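You operate a simulated robot arm through the tools that you are given. There is no shell and no other tool. Be economical: measure what you need, move in short steps, check, and stop when the job is done.

You are at the controls of a simulated two-armed robot. One attempt, no reset.

JOB
Turn the magnifier knob to LOW. Put one of the teal couplings from the top of the wooden bench on the shelf under the green bench. Take the teal roller on the top of the green bench and put it away on the top of the blue chest. Take the grey cloth and leave it on top of the silver steel plate on the top of the grey bench. Pick up the filter from the top of the long grey bench with one hand, pass it to the other hand and put it on the top of the control desk. Put the teal carton on top of the silver small plate on the top of the long grey bench. Open the lower left desk drawer, fetch the blue lamp and set it inside, then shut the drawer. Take the blue can on the top of the blue table and put it away on the top shelf of the teal shelf unit. Take the black weight and put it on the shelf under the long grey bench. Take the short roller from the top of the cream table and put it in the large blue tray. Put the green cup on the top of the steel table away on the top of the brown bench. The order is free. Set down upright: filter, teal carton, blue lamp, blue can, green cup.

Only the result counts: the job must be done as asked and must still hold three seconds after the hand-in. Knocking over, shifting, dropping, spilling or breaking anything else fails it. Flat cloth is picked up by pressing the open fingertips on it (5 to 10 N) and closing them slowly along it; thin cloth reads only 2 to 8 mm in the jaws.

ROBOT AND FRAMES
Two 7-joint arms with three-finger grippers on one trunk, on a base that drives. Base frame: it is fixed to the floor where the robot stands at the start and does not move with it; the origin is under the middle of the robot, x ahead of it, y to its left, z up. Readings come in m, rad, newtons and seconds.
The left shoulder is at the start at [0.07, 0.165, 1.088], the right one opposite. With the tool pointing down near the work surface each hand reaches from about 0.38 to 0.88 m from the robot's upright axis, wherever it stands, measured 20 degrees to its own side. Places, roughly: black weight (8x5x5 cm) [-2.8, -2.8, 0.9]; blue can [-7, 1, 1]; blue lamp [-9, 1.75, 1]; drawer [-4.7, 1.3, 0.5]; filter [-2, -3, 1]; green cup (10x7x8 cm) [-2.6, -2.4, 0.9]; grey cloth (11x7x3 cm) [-2, -5.3, 0.8]; large blue tray (45x27x6 cm) [0.9, -8.8, 0.9]; lower left desk drawer [-4.7, 1.2, 0.5]; magnifier knob [0.5, 0, 0.9]; shelf under the green bench [0.8, -1.1, 0.3]; shelf under the long grey bench [-1.8, -1.7, 0.3]; short roller (17x5x5 cm) [0.6, -9.2, 0.9]; small plate (18x9x4 cm) [-1.9, -2.6, 0.9]; steel plate [-2, -5.75, 0.75]; teal carton [-2, -2.75, 1]; teal coupling [0.75, 0, 0.75]; teal roller (10x7x7 cm) [0.9, -0.4, 0.8]; top drawer of the blue chest [-2.8, -2.3, 1.1]; top of the brown bench [0.9, -5.5, 0.8]; top of the control desk [-4.4, 1.2, 0.8]; top shelf of the teal shelf unit [-12.8, 5, 1.2]. Payload 3.91 kg a hand.
The tool frame of a hand sits at the grasp point between the pads (the TCP): z along the fingers, y along the line on which they close. The tips reach 0.03 m beyond it. Largest opening 0.116 m; the body of the gripper starts 0.073 m behind the TCP.
Orientation is told as [roll, pitch, yaw] about the base's x, y, z axes, in that order, counted from this pose: with the fingers straight down and closing along the base's y, the tool's x points along the base's -x, its y along +y and its z along -z.

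CONTROLS
- The arms move only by the tool arm_command. It takes "left_increments", "right_increments" or both (then of equal length, played together; a hand with none holds still); each is one flat list of numbers, 7 for each row, row after row: the closure, from 0 (fully open) to 1 (shut), then the shift along the tool's x, y, z in m, then the turn, a rotation vector about the tool's x, y, z in rad. In form: [claw, x, y, z, rx, ry, rz, claw, x, y, z, rx, ry, rz, ...]. A call has 1 to 8 rows; each row shifts and turns the commanded pose from where the row before left it, along the tool's axes as they then stand. A row lasts 0.2 s, in which the tool goes at most 0.05 m and 0.15 rad; a call with a longer step from one row to the next is refused whole, and so is a gripper value outside its range. Where a pose cannot be reached the arm comes as near as it can. A force on the tool above 40 N (or 10 N above the force at the start of the call, whichever is more), or a blocked arm, ends the call early, and 0.2 s more pass. Each finger travels about 0.153 m/s and halts on what it meets, pressing with about 42 N; the grip force reading is that of the motor and also rises with nothing between the fingers. The clock runs only during rows and for 0.2 s after the last one: add rows that do not move to give the fingers time. The reply holds the time, the measured pose of the TCP, the force on the tool along the base axes, the opening and the grip force, in the units named above and with some noise, with the torque about the TCP (base axes, N m) and any sound that the robot's microphone picked up, and new pictures: "pictures" is both (left out), scene, wrist or none (wrist: the cameras of the hands that moved).
- Cameras (640 x 400 px; columns grow to the right, rows downward): "scene" is now at [0.1411, -0.0082, 1.4154]; the picture's right is [-0.09, -1.00, 0.00], its down [-0.48, 0.04, -0.88] and it looks along [0.87, -0.07, -0.48] (base axes); focal length 244 px, centre (320, 200). "left" rides on the left gripper at [0.075, 0.017, -0.088] in its tool frame; the picture's right is [-0.22, 0.97, 0.00], its down [-0.70, -0.16, -0.70] and it looks along [-0.68, -0.16, 0.71] (tool axes); focal length 247 px, centre (320, 200). "right" rides on the right gripper at [0.052, 0.056, -0.088] in its tool frame; the picture's right is [-0.73, 0.68, 0.00], its down [-0.49, -0.52, -0.70] and it looks along [-0.48, -0.51, 0.72] (tool axes); focal length 247 px, centre (320, 200). There is no depth. A picture from a camera that has moved, and an enlarged one, comes with that camera's place and axes in the base frame and with its lens.
- slide_trunk(by): slides the trunk up (or, below 0, down) by that many m; the arms and the scene camera ride with it, the base frame stays. It gives what a move gives, with no picture.
- roll_base(legs): drives the robot by 1 to 6 legs, each [ahead, left, turn to the left] in m, m and rad, along the robot's own axes; the way and the turn of a leg run together, so that a leg with both is an arc; at most 1.5 m and 3.142 rad a leg. The arms and the cameras ride along, it lands a little off, and it stops where it bumps. It gives what a move gives, and a new picture of the scene camera.
- head_to(pan, tilt): turns the head with the scene camera to pan (to the left, within 1.501 rad either way) and tilt (down, from -0.506 to 1.204), counted from straight ahead of the robot. It gives what a move gives, and a new picture of the scene camera.
- zoom(camera, box): a new picture of the part [left, top, right, bottom] of that camera's present view, enlarged. It takes no simulated time.
- close_job(): hands the job in; it is judged then, once.

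Work in short steps. Places have to be worked out from the pictures, the camera data and where the tool is seen: move nearer, look again, correct. Check each grasp and each placing, and mend what went wrong. You have 567 turns and 360 pictures in all, those below and enlarged ones among them. Open the grippers and draw the arms clear of the work before you hand the job in, unless the task says otherwise.

The tools are called after "Emit:" as name(argument=value, ...) on one line, values as JSON. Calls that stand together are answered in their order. arm_command: Moves the arms, as the interface text tells. Its arguments: {"type":"object","properties":{"left_increments":{"type":"array","items":{"type":"number"}},"right_increments":{"type":"array","items":{"type":"number"}},"pictures":{"type":"string","enum":["both","scene","wrist","none"]}},"required":[]} The other tools are called the same way: slide_trunk (by) slides the trunk up or down; roll_base (legs) drives the base; head_to (pan, tilt) turns the head that bears the scene camera; zoom (camera, box) takes an enlarged picture of a part of a camera's view; close_job () hands the job in.

At the start:

```text
time: 0.0
left_tool_pos: [0.604, 0.1, 1.2522]
left_orientation: [0.0, 0.0, -0.001]
left_wrist_force: [-0.4, -0.5, -0.4]
left_torque: [0.0, 0.02, 0.0]
left_width: 0.1158
left_gripper_force: 0.1
right_tool_pos: [0.4164, -0.3004, 1.2018]
right_orientation: [-0.001, 0.0, 0.002]
right_wrist_force: [-0.5, 0.2, -0.2]
right_torque: [0.01, 0.0, -0.03]
right_width: 0.1158
right_gripper_force: 0.0
trunk travel left (down, up): [-0.625, 0.215]
robot x, y, heading: [-0.0007, 0.0016, -0.001]
head pan, tilt: [-0.086, 0.501]
```

scene: 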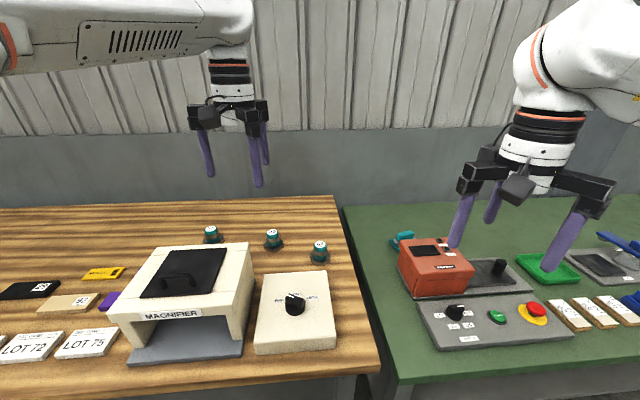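
right: 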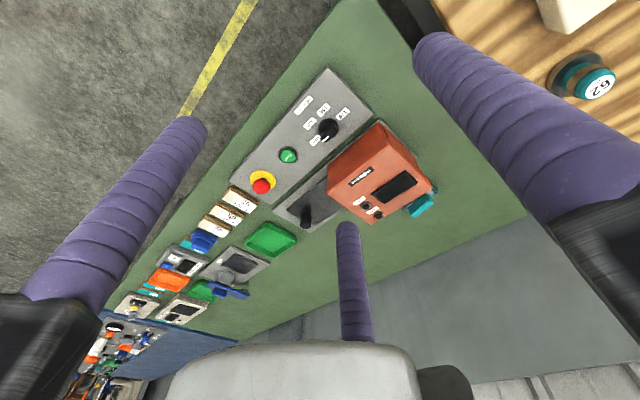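
left: 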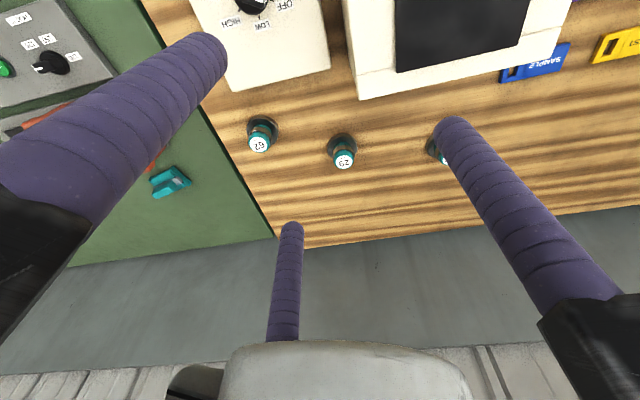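

I see the magnifier and its knob box, and three teal couplings behind it. I zoom on the knob first.

Emit:
zoom(camera="scene", box=[240, 260, 350, 360])

Emit:
zoom(camera="left", box=[190, 0, 350, 200])

Emit:
zoom(camera="scene", box=[180, 215, 350, 275])

```text
4.00 times, centred on (295, 310) of scene
camera zoom: at [0.1411, -0.0082, 1.4154], right [-0.09, -1.0, 0.0], down [-0.48, 0.04, -0.88], along [0.87, -0.07, -0.48], focal length 974 px, centre (420, -240)
```

zoom: 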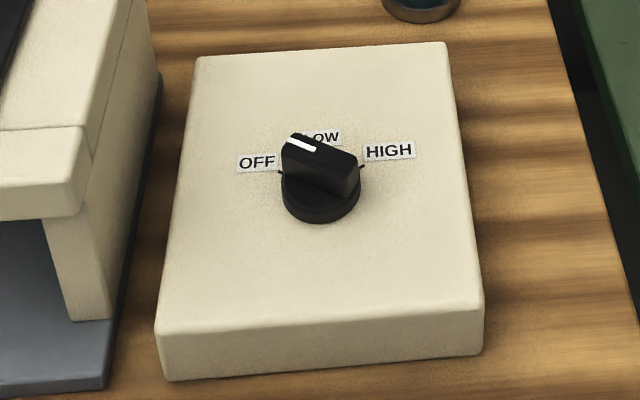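

```text
2.00 times, centred on (270, 100) of left
camera zoom: at [0.5284, 0.1168, 1.3421], right [0.22, 0.97, 0.0], down [0.7, -0.16, 0.7], along [0.68, -0.16, -0.71], focal length 494 px, centre (420, 400)
```

zoom: 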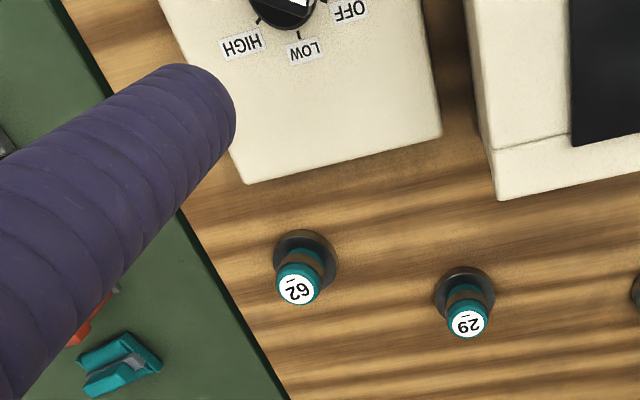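

```text
3.76 times, centred on (265, 245) of scene
camera zoom: at [0.1411, -0.0082, 1.4154], right [-0.09, -1.0, 0.0], down [-0.48, 0.04, -0.88], along [0.87, -0.07, -0.48], focal length 917 px, centre (527, 31)
```

zoom: 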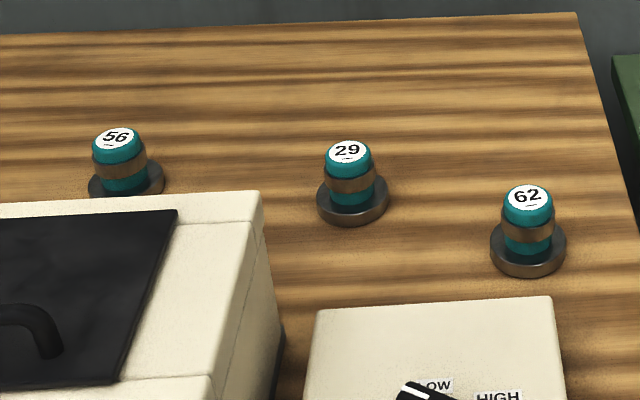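

Triangulating the scene and left views puts the table top at about z = 0.85. The knob is near (0.52, 0.015) with its bar at OFF, about 60° left of LOW. I bring the left hand above it.

Emit:
arm_command(left_increments=[0, 0.012, -0.012, 0.028, 0, 0, 0, 0, 0.012, -0.012, 0.028, 0, 0, 0, 0, 0.012, -0.012, 0.028, 0, 0, 0, 0, 0.012, -0.012, 0.028, 0, 0, 0, 0, 0.012, -0.012, 0.028, 0, 0, 0, 0, 0.012, -0.012, 0.028, 0, 0, 0, 0, 0.012, -0.012, 0.01, 0, 0, 0], pictures="both")

```text
time: 1.6
left_tool_pos: [0.5174, 0.0149, 1.074]
left_orientation: [0.0, -0.001, -0.001]
left_wrist_force: [0.3, -0.7, -0.2]
left_torque: [-0.01, 0.02, -0.01]
left_width: 0.116
left_gripper_force: 0.1
right_tool_pos: [0.4157, -0.3018, 1.2021]
right_orientation: [0.001, 0.0, 0.001]
right_wrist_force: [1.6, 1.2, 0.0]
right_torque: [0.02, -0.02, -0.01]
right_width: 0.1161
right_gripper_force: 0.0
trunk travel left (down, up): [-0.625, 0.215]
robot x, y, heading: [-0.0002, 0.0009, -0.002]
head pan, tilt: [-0.086, 0.501]
camera scene: at [0.1405, -0.0087, 1.4155], right [-0.09, -1.0, 0.0], down [-0.48, 0.04, -0.88], along [0.87, -0.07, -0.48], focal length 244 px, centre (320, 200)
camera left: at [0.4429, 0.0314, 1.1629], right [0.22, 0.97, 0.0], down [0.7, -0.16, 0.7], along [0.68, -0.16, -0.71], focal length 247 px, centre (320, 200)
```

scene: 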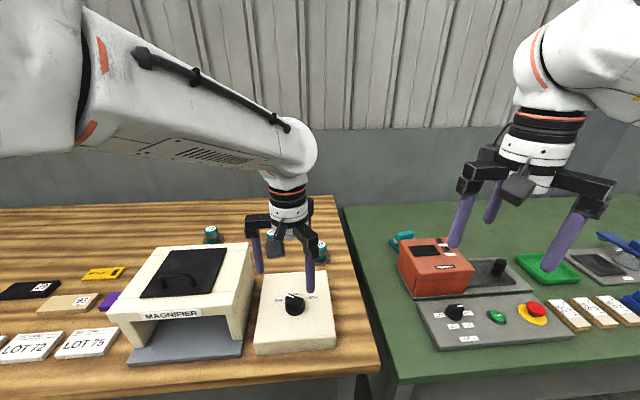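
left: 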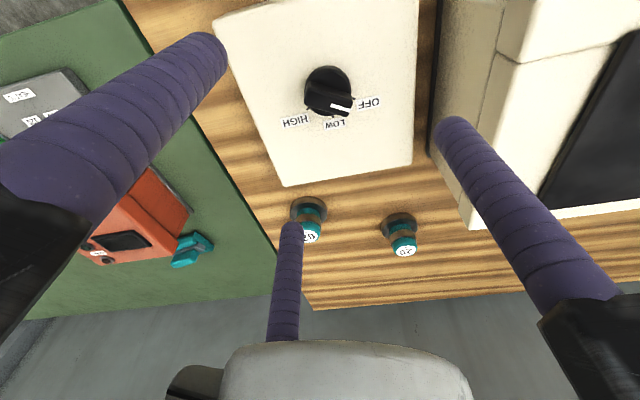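

A third purple stalk shows in the wrist view, so I enlarge the hands and the knob to understand it.

Emit:
zoom(camera="scene", box=[440, 100, 640, 290])

Emit:
zoom(camera="left", box=[260, 50, 400, 150])

Emit:
zoom(camera="scene", box=[220, 160, 380, 360])

```text
2.11 times, centred on (540, 195) of scene
camera zoom: at [0.1405, -0.0087, 1.4155], right [-0.09, -1.0, 0.0], down [-0.48, 0.04, -0.88], along [0.87, -0.07, -0.48], focal length 513 px, centre (-143, 210)
```

zoom: 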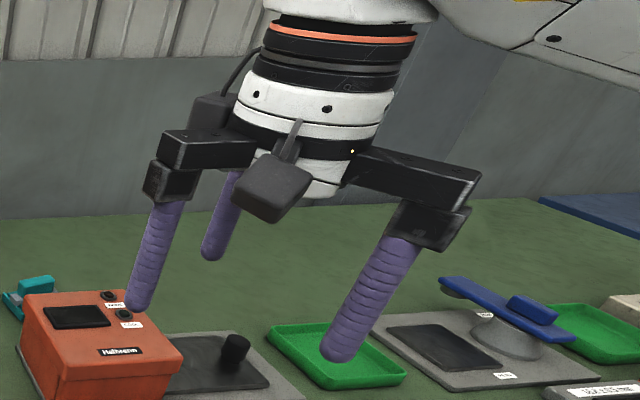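

```text
4.00 times, centred on (330, 100) of left
camera zoom: at [0.4429, 0.0314, 1.1629], right [0.22, 0.97, 0.0], down [0.7, -0.16, 0.7], along [0.68, -0.16, -0.71], focal length 988 px, centre (280, 600)
```

zoom: 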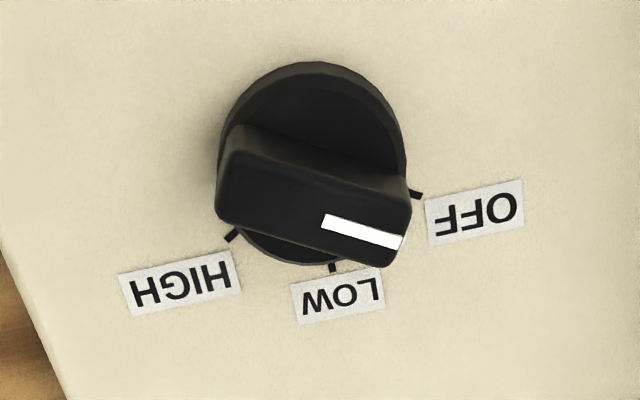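

```text
2.00 times, centred on (300, 260) of scene
camera zoom: at [0.1405, -0.0087, 1.4155], right [-0.09, -1.0, 0.0], down [-0.48, 0.04, -0.88], along [0.87, -0.07, -0.48], focal length 487 px, centre (360, 80)
```

zoom: 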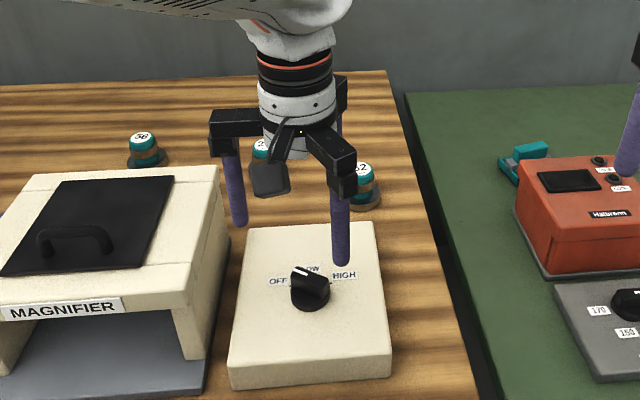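

The gripper really has three concentric jaws: one at tool +y, and two at ±x towards -y. The knob centre is near (0.543, 0.0155) with its top at 0.923, and the bar is at +60°. I shift over it and yaw +1.05.

Emit:
arm_command(left_increments=[0, -0.0255, 0, 0, 0, 0, 0, 0, 0, 0, 0.01, 0, 0, -0.15, 0, 0, 0, 0.01, 0, 0, -0.15, 0, 0, 0, 0.01, 0, 0, -0.15, 0, 0, 0, 0.01, 0, 0, -0.15, 0, 0, 0, 0.01, 0, 0, -0.15, 0, 0, 0, 0.01, 0, 0, -0.15, 0, 0, 0, 0, 0, 0, -0.15], pictures="wrist")

```text
time: 3.4
left_tool_pos: [0.5434, 0.0161, 1.0158]
left_orientation: [-0.001, 0.001, 1.052]
left_wrist_force: [-0.1, -0.2, 0.6]
left_torque: [-0.01, -0.04, 0.0]
left_width: 0.1157
left_gripper_force: 0.1
right_tool_pos: [0.4165, -0.3011, 1.2007]
right_orientation: [0.002, -0.001, 0.001]
right_wrist_force: [-0.1, 1.0, 0.1]
right_torque: [0.01, -0.03, 0.04]
right_width: 0.1158
right_gripper_force: 0.1
trunk travel left (down, up): [-0.625, 0.215]
robot x, y, heading: [0.0019, -0.0014, 0.001]
head pan, tilt: [-0.086, 0.501]
camera left: at [0.4924, -0.0413, 1.105], right [-0.74, 0.68, 0.0], down [0.48, 0.53, 0.7], along [0.47, 0.51, -0.71], focal length 247 px, centre (320, 200)
```

left: 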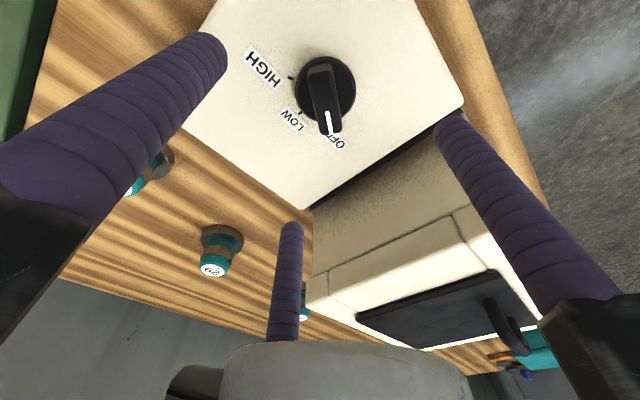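

The hand is centred to within a few mm. I lower it so the tips sit beside the bar.

Emit:
arm_command(left_increments=[0, 0, 0, 0.03, 0, 0, 0, 0, 0, 0, 0.03, 0, 0, 0, 0, 0, 0, 0.02, 0, 0, 0], pictures="both")

```text
time: 4.2
left_tool_pos: [0.5508, 0.0155, 0.9493]
left_orientation: [-0.03, 0.016, 1.059]
left_wrist_force: [-0.1, 0.1, 0.0]
left_torque: [0.0, 0.0, 0.0]
left_width: 0.1159
left_gripper_force: 0.0
right_tool_pos: [0.4153, -0.3012, 1.2009]
right_orientation: [0.0, -0.001, 0.002]
right_wrist_force: [-0.2, -0.3, 0.5]
right_torque: [0.02, 0.03, -0.04]
right_width: 0.1162
right_gripper_force: 0.1
trunk travel left (down, up): [-0.625, 0.215]
robot x, y, heading: [-0.0067, -0.0003, -0.0]
head pan, tilt: [-0.086, 0.501]
camera scene: at [0.1411, -0.0081, 1.4154], right [-0.09, -1.0, 0.0], down [-0.48, 0.04, -0.88], along [0.87, -0.07, -0.48], focal length 244 px, centre (320, 200)
camera left: at [0.497, -0.0397, 1.0391], right [-0.74, 0.67, -0.03], down [0.47, 0.55, 0.69], along [0.48, 0.5, -0.72], focal length 247 px, centre (320, 200)
```

scene: 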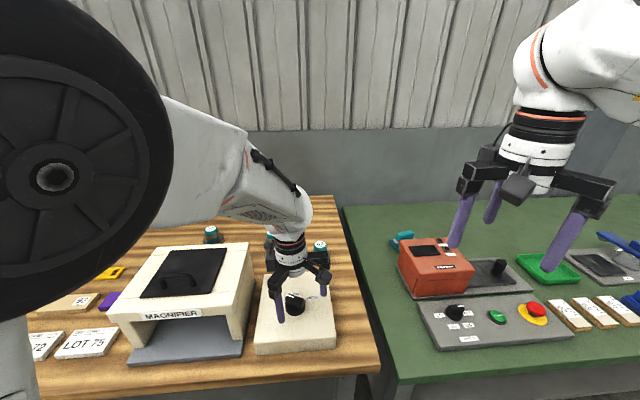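
left: 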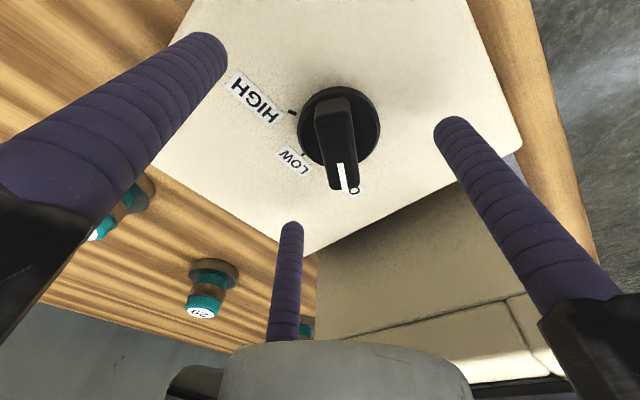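

The left arm is at its inner limit here, so it tilted and fell short. I raise it and shift the base right and slightly back.

Emit:
arm_command(left_increments=[0, 0, 0, -0.03, 0, 0, 0, 0, 0, 0, -0.03, 0, 0, 0, 0, 0, 0, -0.02, 0, 0, 0], pictures="none")

Emit:
roll_base(legs=[[-0.08, -0.2, 0]])

```text
time: 5.0
left_tool_pos: [0.544, 0.0166, 1.0151]
left_orientation: [0.002, -0.001, 1.049]
left_wrist_force: [-0.8, 1.6, -0.4]
left_torque: [0.0, 0.03, 0.02]
left_width: 0.116
left_gripper_force: 0.1
right_tool_pos: [0.4162, -0.2997, 1.2023]
right_orientation: [0.0, -0.001, 0.003]
right_wrist_force: [-0.1, 0.7, 0.7]
right_torque: [0.01, 0.03, 0.04]
right_width: 0.1159
right_gripper_force: 0.0
trunk travel left (down, up): [-0.625, 0.215]
robot x, y, heading: [-0.0009, -0.0038, 0.001]
head pan, tilt: [-0.086, 0.501]
```

```text
time: 6.7
left_tool_pos: [0.464, -0.1821, 1.0146]
left_orientation: [-0.001, 0.0, 1.047]
left_wrist_force: [0.7, 0.1, 0.2]
left_torque: [0.03, -0.01, 0.0]
left_width: 0.1161
left_gripper_force: 0.1
right_tool_pos: [0.3352, -0.4988, 1.201]
right_orientation: [0.0, -0.002, -0.003]
right_wrist_force: [1.4, 0.3, 0.0]
right_torque: [-0.01, -0.01, 0.03]
right_width: 0.1161
right_gripper_force: 0.1
trunk travel left (down, up): [-0.625, 0.215]
robot x, y, heading: [-0.078, -0.199, -0.004]
head pan, tilt: [-0.086, 0.501]
camera scene: at [0.0602, -0.2062, 1.4154], right [-0.09, -1.0, 0.0], down [-0.48, 0.04, -0.88], along [0.87, -0.08, -0.48], focal length 244 px, centre (320, 200)
```

scene: 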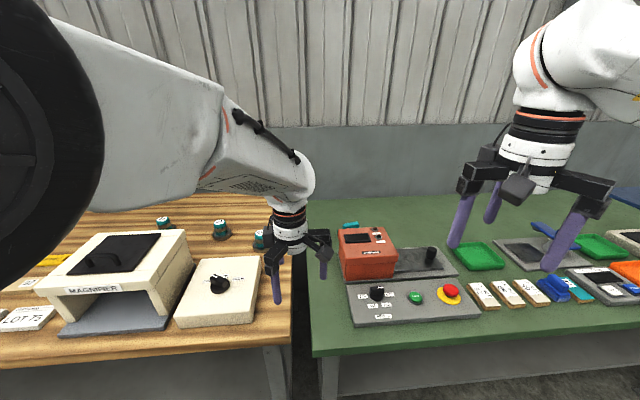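

Now I move the hand back over the knob with the better stance.

Emit:
arm_command(left_increments=[0, -0.0419, 0.0064, 0, 0, 0, 0, 0, -0.0419, 0.0064, 0, 0, 0, 0, 0, -0.0419, 0.0064, 0, 0, 0, 0, 0, -0.0419, 0.0064, 0, 0, 0, 0, 0, -0.0419, 0.0064, 0.0, 0, 0, 0, 0, 0, 0, 0.03, 0, 0, 0, 0, 0, 0, 0.03, 0, 0, 0], pictures="wrist")

```text
time: 8.3
left_tool_pos: [0.5419, 0.0145, 0.9531]
left_orientation: [0.0, 0.001, 1.046]
left_wrist_force: [-0.5, 0.0, 0.0]
left_torque: [-0.03, 0.0, 0.0]
left_width: 0.1159
left_gripper_force: 0.1
right_tool_pos: [0.3348, -0.4985, 1.2015]
right_orientation: [-0.001, 0.003, -0.002]
right_wrist_force: [-0.1, 1.1, 1.4]
right_torque: [0.0, 0.0, -0.01]
right_width: 0.116
right_gripper_force: 0.1
trunk travel left (down, up): [-0.625, 0.215]
robot x, y, heading: [-0.0792, -0.1937, -0.001]
head pan, tilt: [-0.086, 0.501]
camera left: at [0.4906, -0.0424, 1.0413], right [-0.73, 0.68, 0.0], down [0.49, 0.52, 0.7], along [0.48, 0.51, -0.71], focal length 247 px, centre (320, 200)
```

left: 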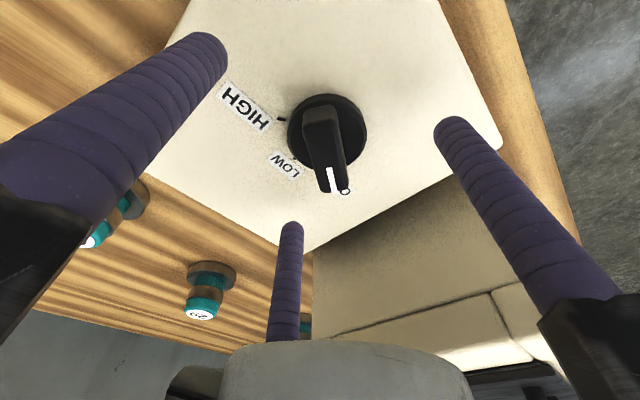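

Centred on the bar at (0.541, 0.015). I lower 22 mm and close.

Emit:
arm_command(left_increments=[0, 0, 0, 0.022, 0, 0, 0, 0.5, 0, 0, 0, 0, 0, 0, 1, 0, 0, 0, 0, 0, 0, 1, 0, 0, 0, 0, 0, 0, 1, 0, 0, 0, 0, 0, 0], pictures="wrist")

```text
time: 9.5
left_tool_pos: [0.5413, 0.0161, 0.9304]
left_orientation: [0.001, 0.0, 1.048]
left_wrist_force: [-7.2, 6.8, -4.6]
left_torque: [0.64, 1.04, -0.25]
left_width: 0.0462
left_gripper_force: 45.4
right_tool_pos: [0.3342, -0.4989, 1.2019]
right_orientation: [0.0, -0.002, -0.002]
right_wrist_force: [0.6, 0.0, 0.1]
right_torque: [0.01, 0.02, -0.05]
right_width: 0.1161
right_gripper_force: 0.0
trunk travel left (down, up): [-0.625, 0.215]
robot x, y, heading: [-0.0811, -0.1984, -0.005]
head pan, tilt: [-0.086, 0.501]
camera left: at [0.4886, -0.0402, 1.0197], right [-0.73, 0.68, 0.0], down [0.49, 0.52, 0.7], along [0.48, 0.51, -0.72], focal length 247 px, centre (320, 200)
```

left: 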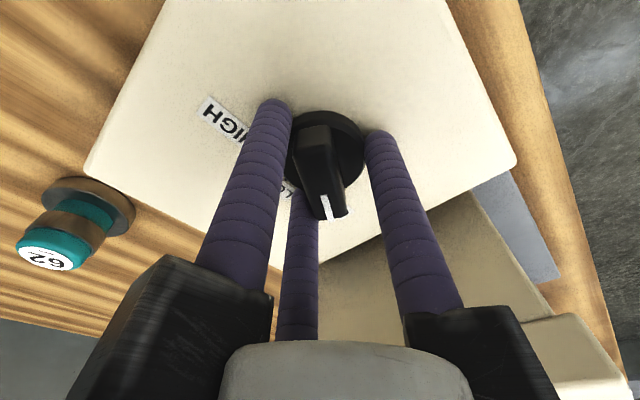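

It holds the knob's round base firmly (0.046 m). I turn clockwise by 1.05 rad.

Emit:
arm_command(left_increments=[1, 0, 0, 0, 0, 0, 0.15, 1, 0, 0, 0, 0, 0, 0.15, 1, 0, 0, 0, 0, 0, 0.15, 1, 0, 0, 0, 0, 0, 0.15, 1, 0, 0, 0, 0, 0, 0.15, 1, 0, 0, 0, 0, 0, 0.15, 1, 0, 0, 0, 0, 0, 0.1, 1, 0, 0, 0, 0, 0, 0], pictures="wrist")

```text
time: 11.3
left_tool_pos: [0.54, 0.0179, 0.9317]
left_orientation: [0.0, 0.003, 0.045]
left_wrist_force: [-19.7, 14.3, -23.8]
left_torque: [1.03, 0.17, 0.02]
left_width: 0.0454
left_gripper_force: 45.0
right_tool_pos: [0.3347, -0.4967, 1.2024]
right_orientation: [-0.001, -0.002, -0.003]
right_wrist_force: [-0.4, 0.4, 0.2]
right_torque: [0.0, -0.01, 0.01]
right_width: 0.116
right_gripper_force: 0.1
trunk travel left (down, up): [-0.625, 0.215]
robot x, y, heading: [-0.0813, -0.1976, -0.002]
head pan, tilt: [-0.086, 0.501]
camera left: at [0.4647, 0.0304, 1.0202], right [0.18, 0.98, 0.0], down [0.71, -0.13, 0.7], along [0.69, -0.13, -0.72], focal length 247 px, centre (320, 200)
```

left: 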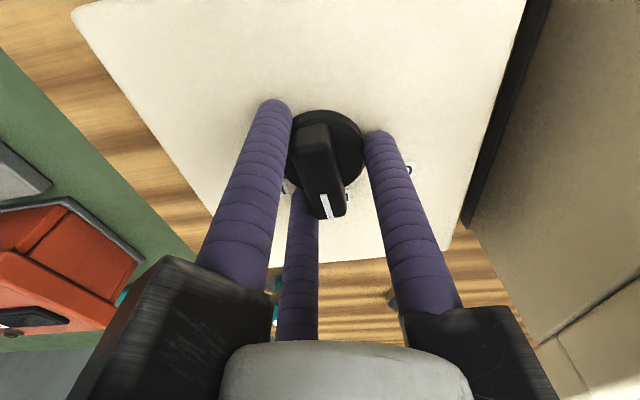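

The knob turned with the hand. I release, lift and look.

Emit:
arm_command(left_increments=[0, 0, 0, 0, 0, 0, 0, 0, 0, 0, 0, 0, 0, 0, 0, 0, 0, -0.03, 0, 0, 0, 0, 0, 0, -0.04, 0, 0, 0, 0, 0, 0, -0.04, 0, 0, 0, 0, 0, 0, -0.04, 0, 0, 0], pictures="wrist")

Emit:
zoom(camera="left", box=[220, 20, 420, 160])

```text
time: 12.7
left_tool_pos: [0.54, 0.0126, 1.0862]
left_orientation: [-0.001, -0.003, 0.047]
left_wrist_force: [-0.2, -0.3, 0.5]
left_torque: [0.02, -0.02, 0.01]
left_width: 0.1162
left_gripper_force: 0.0
right_tool_pos: [0.3323, -0.4999, 1.2028]
right_orientation: [0.002, -0.001, -0.002]
right_wrist_force: [-0.9, -0.7, -0.2]
right_torque: [0.04, 0.0, -0.04]
right_width: 0.116
right_gripper_force: 0.0
trunk travel left (down, up): [-0.625, 0.215]
robot x, y, heading: [-0.0808, -0.1969, -0.003]
head pan, tilt: [-0.086, 0.501]
camera left: at [0.4643, 0.0263, 1.1747], right [0.18, 0.98, 0.0], down [0.7, -0.13, 0.7], along [0.69, -0.12, -0.71], focal length 247 px, centre (320, 200)
```

left: 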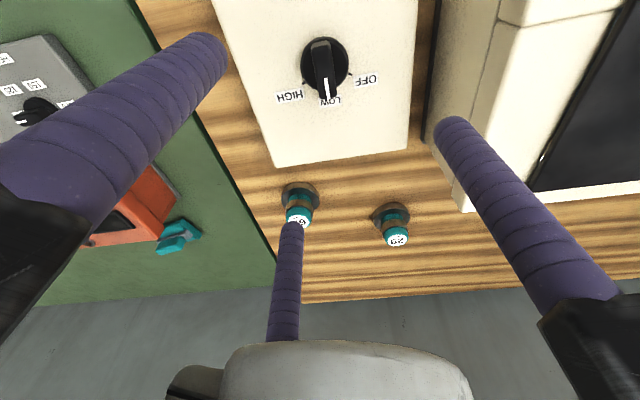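

```text
2.86 times, centred on (320, 90) of left
camera zoom: at [0.4643, 0.0263, 1.1747], right [0.18, 0.98, 0.0], down [0.7, -0.13, 0.7], along [0.69, -0.12, -0.71], focal length 706 px, centre (320, 514)
```

zoom: 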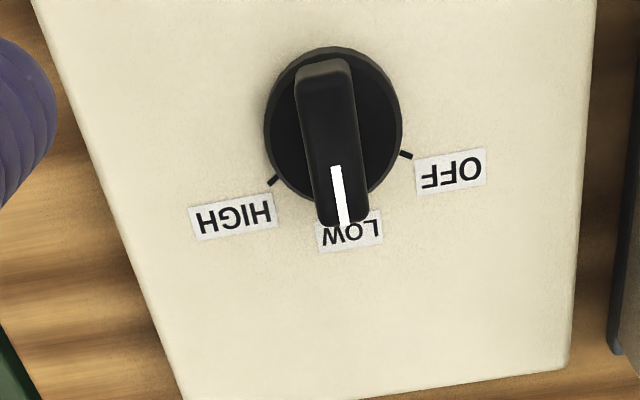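

The pointer now lies along +x, right over the LOW mark. Next come the coupling and the roller, so I roll ahead a little and look at the green bench.

Emit:
roll_base(legs=[[0.1, 0, 0]])

Emit:
head_to(pan=-0.7, tilt=0.75)

```text
time: 13.8
left_tool_pos: [0.6394, 0.0137, 1.0846]
left_orientation: [0.0, -0.001, 0.048]
left_wrist_force: [0.1, -0.6, -1.1]
left_torque: [0.01, 0.02, -0.01]
left_width: 0.1159
left_gripper_force: 0.1
right_tool_pos: [0.4325, -0.5001, 1.2022]
right_orientation: [0.0, 0.0, -0.002]
right_wrist_force: [0.3, 0.8, 0.5]
right_torque: [-0.03, 0.01, 0.0]
right_width: 0.1161
right_gripper_force: 0.1
trunk travel left (down, up): [-0.625, 0.215]
robot x, y, heading: [0.0205, -0.2009, -0.003]
head pan, tilt: [-0.086, 0.501]
camera scene: at [0.1587, -0.2067, 1.4154], right [-0.09, -1.0, 0.0], down [-0.48, 0.04, -0.88], along [0.87, -0.08, -0.48], focal length 244 px, centre (320, 200)
```

scene: 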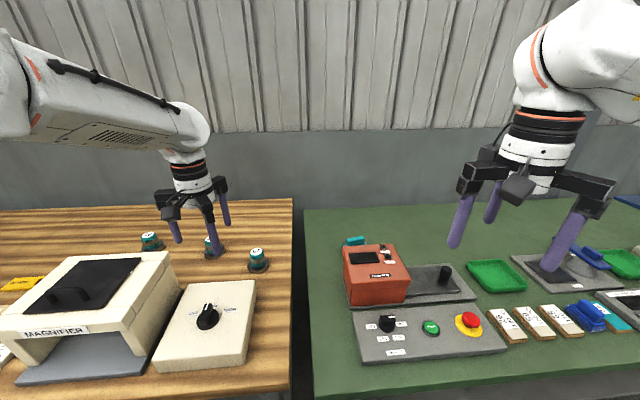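

```text
time: 14.8
left_tool_pos: [0.639, 0.0137, 1.0848]
left_orientation: [0.001, 0.002, 0.047]
left_wrist_force: [-0.1, -1.2, -0.1]
left_torque: [0.02, 0.01, 0.02]
left_width: 0.1158
left_gripper_force: 0.0
right_tool_pos: [0.432, -0.5008, 1.2031]
right_orientation: [0.0, -0.004, -0.002]
right_wrist_force: [-0.2, -0.1, 0.5]
right_torque: [0.0, -0.02, 0.02]
right_width: 0.116
right_gripper_force: 0.0
trunk travel left (down, up): [-0.625, 0.215]
robot x, y, heading: [0.0194, -0.197, -0.002]
head pan, tilt: [-0.7, 0.75]
camera scene: at [0.131, -0.2521, 1.3936], right [-0.65, -0.76, 0.0], down [-0.52, 0.44, -0.73], along [0.56, -0.47, -0.68], focal length 244 px, centre (320, 200)
```

scene: 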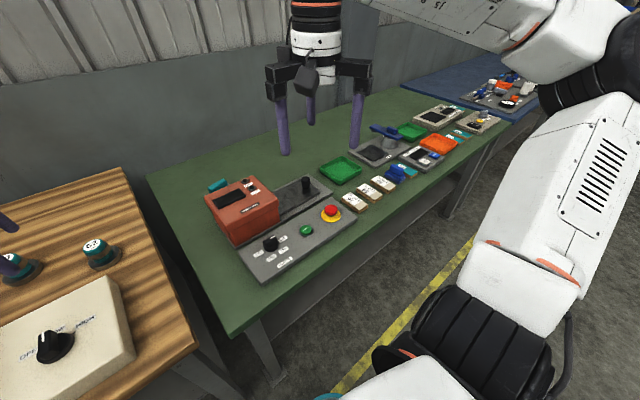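

I move the left hand above coupling 62, at about (0.763, -0.0625) with its top at 0.911.

Emit:
arm_command(left_increments=[0, -0.03, -0.0205, 0.02, 0, 0, 0, 0, -0.03, -0.0205, 0.02, 0, 0, 0, 0, -0.03, -0.0205, 0.02, 0, 0, 0, 0, -0.03, -0.0205, 0.02, 0, 0, 0, 0, 0, 0, 0.02, 0, 0, 0], pictures="wrist")

```text
time: 16.0
left_tool_pos: [0.7627, -0.0622, 0.9855]
left_orientation: [-0.002, 0.0, 0.046]
left_wrist_force: [-0.4, 0.3, 0.1]
left_torque: [0.0, -0.01, -0.01]
left_width: 0.1162
left_gripper_force: 0.1
right_tool_pos: [0.4319, -0.4996, 1.2026]
right_orientation: [-0.002, -0.002, 0.0]
right_wrist_force: [-0.6, 0.3, 0.9]
right_torque: [-0.01, 0.01, -0.03]
right_width: 0.1159
right_gripper_force: 0.0
trunk travel left (down, up): [-0.625, 0.215]
robot x, y, heading: [0.0153, -0.2015, -0.005]
head pan, tilt: [-0.7, 0.75]
camera left: at [0.6871, -0.0495, 1.0747], right [0.18, 0.98, 0.0], down [0.7, -0.13, 0.7], along [0.69, -0.13, -0.71], focal length 247 px, centre (320, 200)
```

left: 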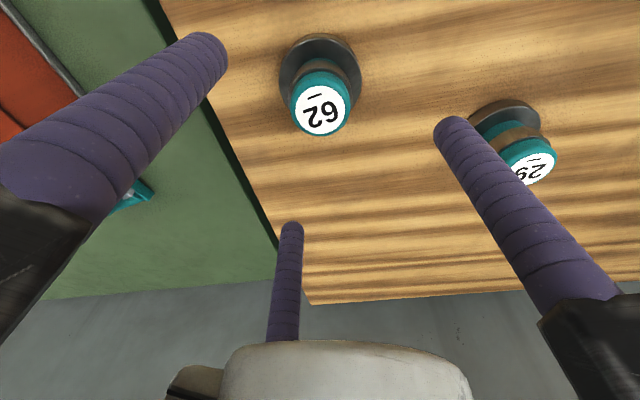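

The coupling is well centred. I descend to grip its neck.

Emit:
arm_command(left_increments=[0, 0, 0, 0.03, 0, 0, 0, 0, 0, 0, 0.03, 0, 0, 0, 0, 0, 0, 0.026, 0, 0, 0, 0.6, 0, 0, 0, 0, 0, 0, 1, 0, 0, 0, 0, 0, 0, 1, 0, 0, 0, 0, 0, 0, 1, 0, 0, 0, 0, 0, 0], pictures="wrist")

```text
time: 17.6
left_tool_pos: [0.7637, -0.0614, 0.9007]
left_orientation: [0.001, 0.0, 0.048]
left_wrist_force: [0.6, -0.3, -0.5]
left_torque: [0.02, 0.01, 0.01]
left_width: 0.041
left_gripper_force: 42.3
right_tool_pos: [0.4319, -0.5004, 1.2011]
right_orientation: [-0.001, 0.0, -0.003]
right_wrist_force: [0.1, -0.3, 0.6]
right_torque: [0.0, 0.02, 0.01]
right_width: 0.1158
right_gripper_force: 0.1
trunk travel left (down, up): [-0.625, 0.215]
robot x, y, heading: [0.0171, -0.1994, -0.002]
head pan, tilt: [-0.7, 0.75]
camera left: at [0.6886, -0.0487, 0.989], right [0.18, 0.98, 0.0], down [0.7, -0.13, 0.7], along [0.69, -0.12, -0.71], focal length 247 px, centre (320, 200)
```

left: 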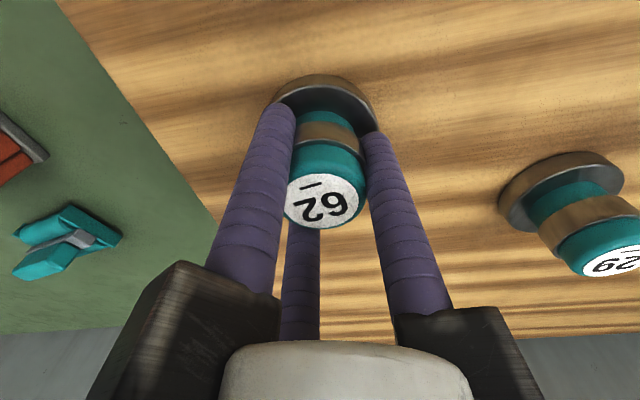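

Gripped at 41 mm. I lift straight up.

Emit:
arm_command(left_increments=[1, 0, 0, -0.03, 0, 0, 0, 1, 0, 0, -0.04, 0, 0, 0, 1, 0, 0, -0.04, 0, 0, 0, 1, 0, 0, -0.04, 0, 0, 0, 1, 0, 0, -0.04, 0, 0, 0], pictures="wrist")

Emit:
zoom(camera="scene", box=[130, 150, 350, 290])

```text
time: 18.8
left_tool_pos: [0.7633, -0.0635, 1.0874]
left_orientation: [0.002, 0.002, 0.047]
left_wrist_force: [-0.2, 0.3, 0.5]
left_torque: [0.02, -0.03, 0.01]
left_width: 0.0092
left_gripper_force: 42.2
right_tool_pos: [0.4324, -0.5008, 1.2021]
right_orientation: [0.0, -0.002, -0.001]
right_wrist_force: [-0.2, -0.9, 0.0]
right_torque: [0.02, -0.01, -0.01]
right_width: 0.1162
right_gripper_force: 0.1
trunk travel left (down, up): [-0.625, 0.215]
robot x, y, heading: [0.0187, -0.1959, -0.001]
head pan, tilt: [-0.7, 0.75]
camera left: at [0.6869, -0.0503, 1.1773], right [0.18, 0.98, 0.0], down [0.7, -0.13, 0.7], along [0.69, -0.12, -0.71], focal length 247 px, centre (320, 200)
```

left: 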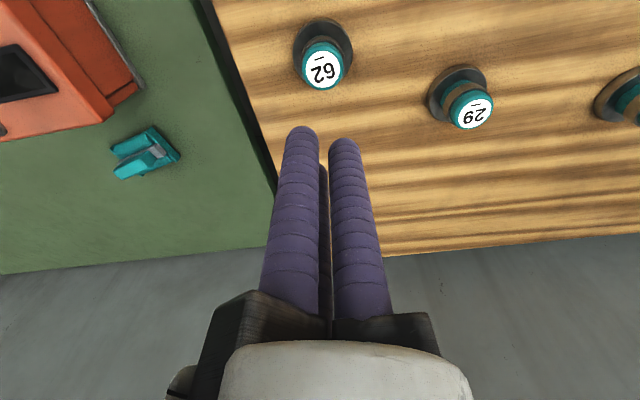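

```text
2.86 times, centred on (240, 220) of scene
camera zoom: at [0.1308, -0.2524, 1.3935], right [-0.65, -0.76, 0.0], down [-0.52, 0.44, -0.73], along [0.56, -0.47, -0.68], focal length 696 px, centre (549, 143)
```

zoom: 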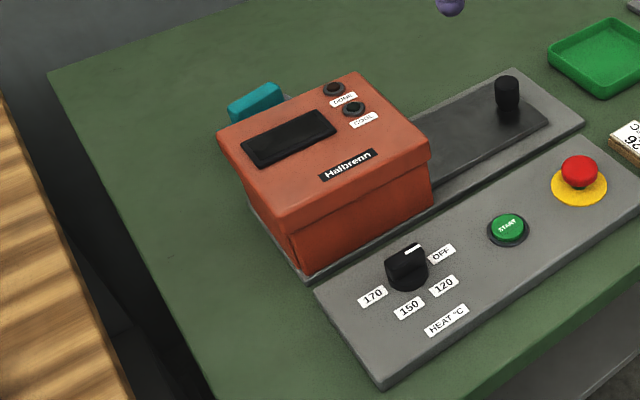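

The coupling slipped out and still stands in place. I regrip lower, just above the flange.

Emit:
arm_command(left_increments=[0, 0, 0, 0, 0, 0, 0, 0, 0, 0, 0.0, 0, 0, 0, 0, 0, 0, 0.04, 0, 0, 0, 0, 0, 0, 0.04, 0, 0, 0, 0, 0, 0, 0.04, 0, 0, 0, 0, 0, 0, 0.04, 0, 0, 0, 0, -0.001, 0.002, 0.037, 0, 0, 0, 0, 0, 0, 0, 0, 0, 0], pictures="wrist")

```text
time: 20.6
left_tool_pos: [0.7653, -0.0616, 0.8901]
left_orientation: [0.0, -0.003, 0.047]
left_wrist_force: [-0.2, 0.9, -0.1]
left_torque: [0.0, 0.02, 0.0]
left_width: 0.1161
left_gripper_force: 0.0
right_tool_pos: [0.4316, -0.5, 1.2015]
right_orientation: [-0.001, -0.002, -0.003]
right_wrist_force: [0.0, -0.1, 0.2]
right_torque: [0.0, -0.02, -0.01]
right_width: 0.1162
right_gripper_force: 0.2
trunk travel left (down, up): [-0.625, 0.215]
robot x, y, heading: [0.0183, -0.1965, -0.002]
head pan, tilt: [-0.7, 0.75]
camera left: at [0.6892, -0.0486, 0.9782], right [0.18, 0.98, 0.0], down [0.7, -0.13, 0.7], along [0.69, -0.12, -0.71], focal length 247 px, centre (320, 200)
```

left: 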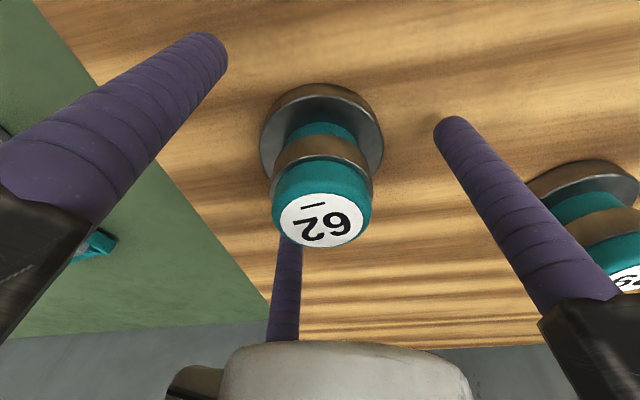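

Close, then a small slow lift to test the grip.

Emit:
arm_command(left_increments=[0.6, 0, 0, 0, 0, 0, 0, 1, 0, 0, 0, 0, 0, 0, 1, 0, 0, 0, 0, 0, 0, 1, 0, 0, 0, 0, 0, 0, 1, 0, 0, -0.005, 0, 0, 0, 1, 0, 0, -0.005, 0, 0, 0, 1, 0, 0, -0.005, 0, 0, 0], pictures="wrist")

```text
time: 22.2
left_tool_pos: [0.766, -0.0622, 0.9055]
left_orientation: [0.0, 0.0, 0.047]
left_wrist_force: [0.8, 0.0, -3.9]
left_torque: [0.01, 0.0, 0.01]
left_width: 0.0635
left_gripper_force: 42.0
right_tool_pos: [0.4322, -0.4998, 1.2016]
right_orientation: [-0.001, 0.0, -0.001]
right_wrist_force: [-0.6, 1.9, -0.2]
right_torque: [-0.01, 0.03, 0.01]
right_width: 0.116
right_gripper_force: 0.0
trunk travel left (down, up): [-0.625, 0.215]
robot x, y, heading: [0.0166, -0.2002, -0.005]
head pan, tilt: [-0.7, 0.75]
camera left: at [0.6895, -0.0491, 0.9946], right [0.18, 0.98, 0.0], down [0.7, -0.13, 0.7], along [0.69, -0.13, -0.71], focal length 247 px, centre (320, 200)
```

left: 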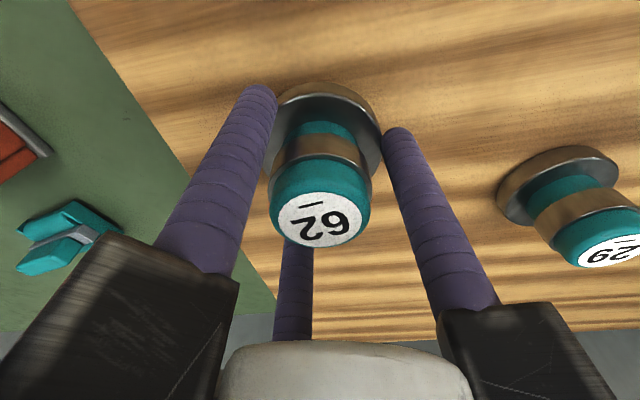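

It now grips the 63 mm flange and lifts the whole coupling (weight about 4 N). I lift on.

Emit:
arm_command(left_increments=[1, 0, 0, -0.02, 0, 0, 0, 1, 0, 0, -0.03, 0, 0, 0, 1, 0, 0, -0.03, 0, 0, 0, 1, 0, 0, -0.03, 0, 0, 0, 1, 0, 0, -0.03, 0, 0, 0, 1, 0, 0, -0.03, 0, 0, 0, 1, 0, 0, -0.03, 0, 0, 0], pictures="wrist")

```text
time: 23.8
left_tool_pos: [0.7652, -0.0607, 1.1062]
left_orientation: [0.0, -0.001, 0.045]
left_wrist_force: [-0.1, 0.2, -2.6]
left_torque: [-0.01, -0.04, -0.02]
left_width: 0.0639
left_gripper_force: 42.1
right_tool_pos: [0.4325, -0.5008, 1.2021]
right_orientation: [0.0, -0.003, -0.002]
right_wrist_force: [0.0, 0.2, -0.5]
right_torque: [0.06, -0.03, -0.03]
right_width: 0.1158
right_gripper_force: 0.1
trunk travel left (down, up): [-0.625, 0.215]
robot x, y, heading: [0.0159, -0.1989, -0.0]
head pan, tilt: [-0.7, 0.75]
camera left: at [0.6898, -0.0491, 1.1952], right [0.18, 0.98, 0.0], down [0.7, -0.13, 0.7], along [0.69, -0.12, -0.71], focal length 247 px, centre (320, 200)
```

left: 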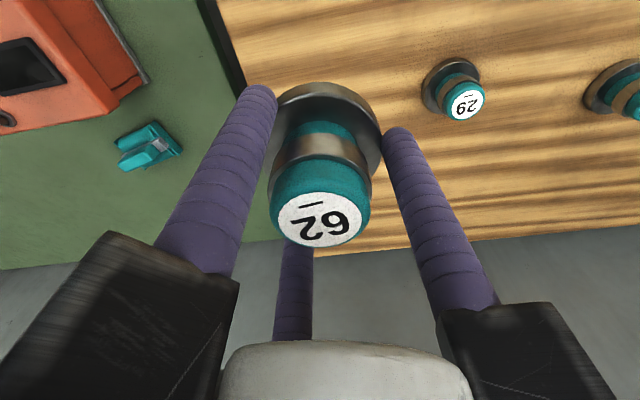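

The coupling is held. The roller seems to be near (0.87, -0.39). I pull the left hand in, move the base closer, and bring the right hand over for a look.

Emit:
arm_command(left_increments=[1, 0.04, 0, 0, 0, 0, 0, 1, 0.04, 0, 0, 0, 0, 0, 1, 0.04, 0, 0, 0, 0, 0, 1, 0.04, 0, -0.02, 0, 0, 0, 1, 0.04, 0, -0.02, 0, 0, 0], right_increments=[0, -0.03, 0, 0, 0, 0, 0, 0, -0.04, 0.01, 0, 0, 0, 0, 0, -0.04, 0.02, 0, 0, 0, 0, 0, -0.04, 0.03, 0, 0, 0, 0, 0, -0.04, 0.03, 0, 0, 0, 0], pictures="none")

Emit:
roll_base(legs=[[0.08, 0, 0]])

Emit:
zoom(camera="right", box=[0, 0, 640, 400])

```text
time: 25.0
left_tool_pos: [0.565, -0.0694, 1.1464]
left_orientation: [-0.003, 0.001, 0.048]
left_wrist_force: [-0.3, -0.1, -3.3]
left_torque: [0.01, 0.03, -0.02]
left_width: 0.0635
left_gripper_force: 42.3
right_tool_pos: [0.622, -0.4092, 1.2036]
right_orientation: [-0.002, -0.002, -0.002]
right_wrist_force: [0.8, 0.7, 0.4]
right_torque: [-0.01, -0.02, -0.01]
right_width: 0.1163
right_gripper_force: 0.0
trunk travel left (down, up): [-0.625, 0.215]
robot x, y, heading: [0.0172, -0.1981, -0.003]
head pan, tilt: [-0.7, 0.75]
```

```text
time: 26.1
left_tool_pos: [0.6458, -0.0689, 1.1473]
left_orientation: [-0.001, 0.0, 0.047]
left_wrist_force: [-0.1, -0.2, -2.8]
left_torque: [0.0, 0.02, 0.0]
left_width: 0.0635
left_gripper_force: 41.3
right_tool_pos: [0.7011, -0.4112, 1.2032]
right_orientation: [-0.002, -0.001, 0.001]
right_wrist_force: [1.3, 0.7, 0.2]
right_torque: [0.01, 0.01, -0.01]
right_width: 0.116
right_gripper_force: 0.0
trunk travel left (down, up): [-0.625, 0.215]
robot x, y, heading: [0.0974, -0.1994, -0.003]
head pan, tilt: [-0.7, 0.75]
camera scene: at [0.2107, -0.2518, 1.3937], right [-0.65, -0.76, 0.0], down [-0.52, 0.44, -0.73], along [0.56, -0.47, -0.68], focal length 244 px, centre (320, 200)
```

scene: 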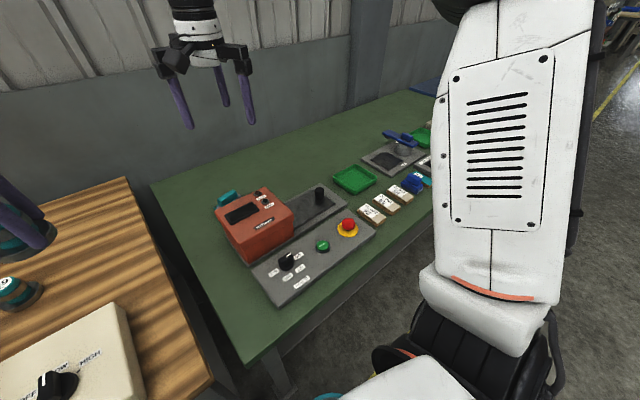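

```text
1.00 times, centred on (320, 200) of right (not enlarged: the box is as wide or as high as the picture)
camera zoom: at [0.6485, -0.3541, 1.2919], right [0.73, 0.68, 0.0], down [0.48, -0.52, 0.7], along [0.48, -0.51, -0.71], focal length 247 px, centre (320, 200)
```

zoom: 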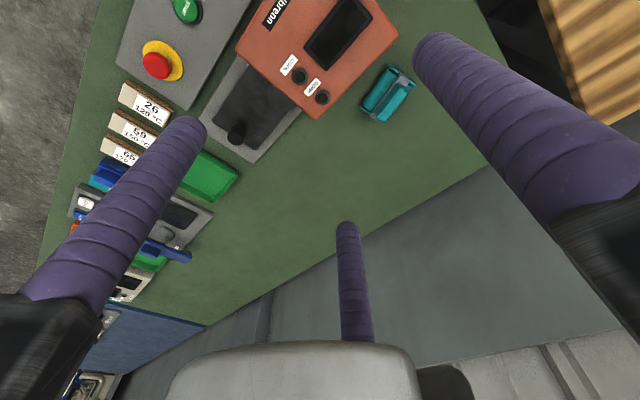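

The right camera sees the roller clear behind the orange box, at about (0.855, -0.397, 0.86). I enlarge it to get its orientation.

Emit:
zoom(camera="right", box=[320, 40, 460, 140])

```text
4.00 times, centred on (390, 90) of right
camera zoom: at [0.6485, -0.3541, 1.2919], right [0.73, 0.68, 0.0], down [0.48, -0.52, 0.7], along [0.48, -0.51, -0.71], focal length 988 px, centre (40, 640)
```

zoom: 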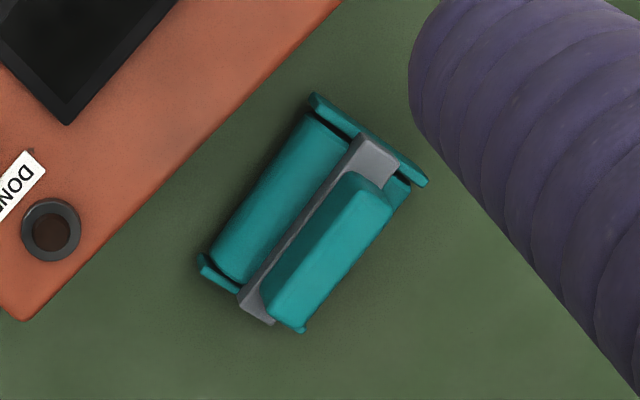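

The roller's long axis lies roughly along y (about 12° off), and its handle block is on top on the +x side. I go above it and yaw so the jaws can close across x.

Emit:
arm_command(right_increments=[0, -0.038, 0.003, 0, 0, 0, 0, 0, -0.038, 0.003, 0, 0, 0, 0, 0, -0.038, 0.003, 0, 0, 0, 0, 0, -0.038, 0.003, 0, 0, 0, 0, 0, 0, 0, 0, 0, 0, -0.15, 0, 0, 0, 0, 0, 0, -0.15, 0, 0, 0, 0, 0, 0, -0.15, 0, 0, 0, 0, 0, 0, -0.15], pictures="none")

Emit:
arm_command(right_increments=[0, 0, 0, 0.02, 0, 0, -0.15, 0, 0, 0, 0.02, 0, 0, -0.15, 0, 0, 0, 0.02, 0, 0, -0.15, 0, 0, 0, 0.02, 0, 0, -0.15, 0, 0, 0, 0.01, 0, 0, -0.15, 0, 0, 0, 0.01, 0, 0, -0.15, 0, 0, 0, 0, 0, 0, -0.15, 0, 0, 0, 0, 0, 0, -0.13], pictures="both")

```text
time: 27.9
left_tool_pos: [0.6451, -0.0694, 1.1472]
left_orientation: [0.0, -0.001, 0.047]
left_wrist_force: [-1.0, -0.8, -3.2]
left_torque: [0.01, 0.03, 0.0]
left_width: 0.0636
left_gripper_force: 42.2
right_tool_pos: [0.8445, -0.4002, 1.2033]
right_orientation: [0.0, -0.001, 0.603]
right_wrist_force: [-0.1, 0.4, 0.6]
right_torque: [0.0, -0.02, 0.02]
right_width: 0.1162
right_gripper_force: 0.0
right hand out of reach, approached as far as the arm can: row 4
trunk travel left (down, up): [-0.625, 0.215]
robot x, y, heading: [0.0946, -0.1991, -0.007]
head pan, tilt: [-0.7, 0.75]
```

```text
time: 29.7
left_tool_pos: [0.6453, -0.0703, 1.1468]
left_orientation: [0.0, -0.002, 0.049]
left_wrist_force: [1.1, -0.4, -2.3]
left_torque: [-0.02, 0.04, 0.0]
left_width: 0.0636
left_gripper_force: 42.2
right_tool_pos: [0.844, -0.4008, 1.1037]
right_orientation: [-0.002, 0.0, 1.781]
right_wrist_force: [0.2, -0.5, 0.1]
right_torque: [0.01, -0.01, -0.01]
right_width: 0.1159
right_gripper_force: 0.0
trunk travel left (down, up): [-0.625, 0.215]
robot x, y, heading: [0.0961, -0.1991, 0.002]
head pan, tilt: [-0.7, 0.75]
camera scene: at [0.2112, -0.2523, 1.3935], right [-0.65, -0.76, 0.0], down [-0.52, 0.44, -0.73], along [0.56, -0.47, -0.68], focal length 244 px, centre (320, 200)
camera right: at [0.7993, -0.4629, 1.1927], right [-0.82, 0.57, 0.0], down [0.41, 0.58, 0.7], along [0.4, 0.57, -0.71], focal length 247 px, centre (320, 200)
```

scene: 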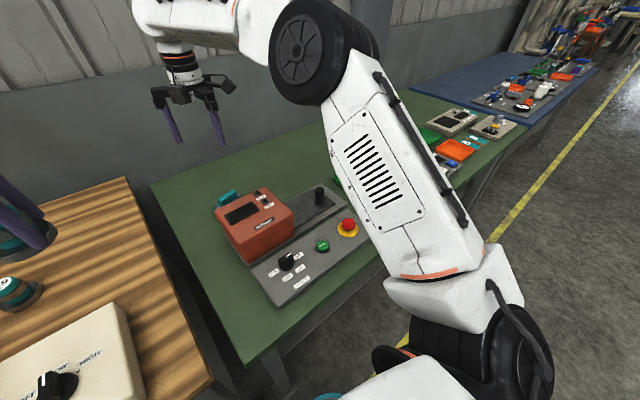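
right: 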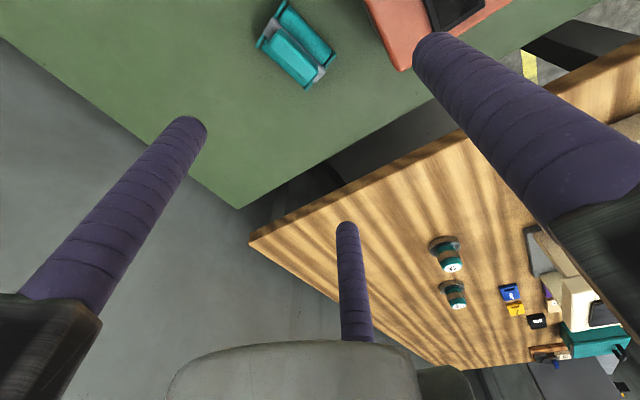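

Emit:
zoom(camera="right", box=[220, 0, 420, 110])

```text
3.20 times, centred on (320, 55) of right
camera zoom: at [0.7993, -0.4629, 1.1927], right [-0.82, 0.57, 0.0], down [0.41, 0.58, 0.7], along [0.4, 0.57, -0.71], focal length 790 px, centre (320, 664)
```

zoom: 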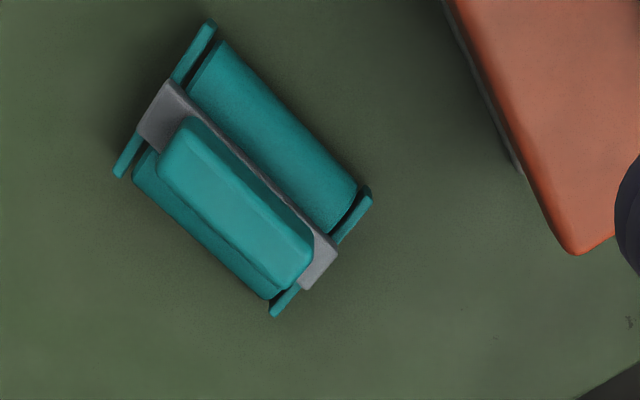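

It is a cart with two rollers and a central handle, handle top at about (0.874, -0.407, 0.858). I descend over the handle.

Emit:
arm_command(right_increments=[0, 0, 0, 0.04, 0, 0, 0, 0, 0.012, -0.028, 0.0, 0, 0, 0, 0, 0, 0, 0.04, 0, 0, 0, 0, 0, 0, 0.04, 0, 0, 0, 0, 0, 0, 0.04, 0, 0, 0.05, 0, 0, 0, 0.015, 0, 0, 0], pictures="wrist")

```text
time: 31.1
left_tool_pos: [0.6448, -0.0701, 1.1472]
left_orientation: [0.0, 0.002, 0.047]
left_wrist_force: [0.7, -0.1, -2.8]
left_torque: [-0.01, -0.03, 0.03]
left_width: 0.0638
left_gripper_force: 41.9
right_tool_pos: [0.8758, -0.4072, 0.931]
right_orientation: [-0.004, 0.0, 1.728]
right_wrist_force: [-0.5, -0.2, 0.4]
right_torque: [0.0, -0.01, 0.01]
right_width: 0.116
right_gripper_force: 0.1
trunk travel left (down, up): [-0.625, 0.215]
robot x, y, heading: [0.0987, -0.2044, -0.006]
head pan, tilt: [-0.7, 0.75]
camera right: at [0.8263, -0.4662, 1.019], right [-0.79, 0.62, 0.0], down [0.44, 0.56, 0.7], along [0.43, 0.55, -0.71], focal length 247 px, centre (320, 200)
```

right: 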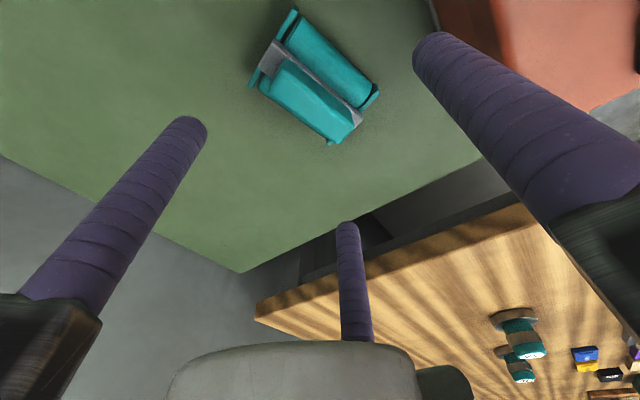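

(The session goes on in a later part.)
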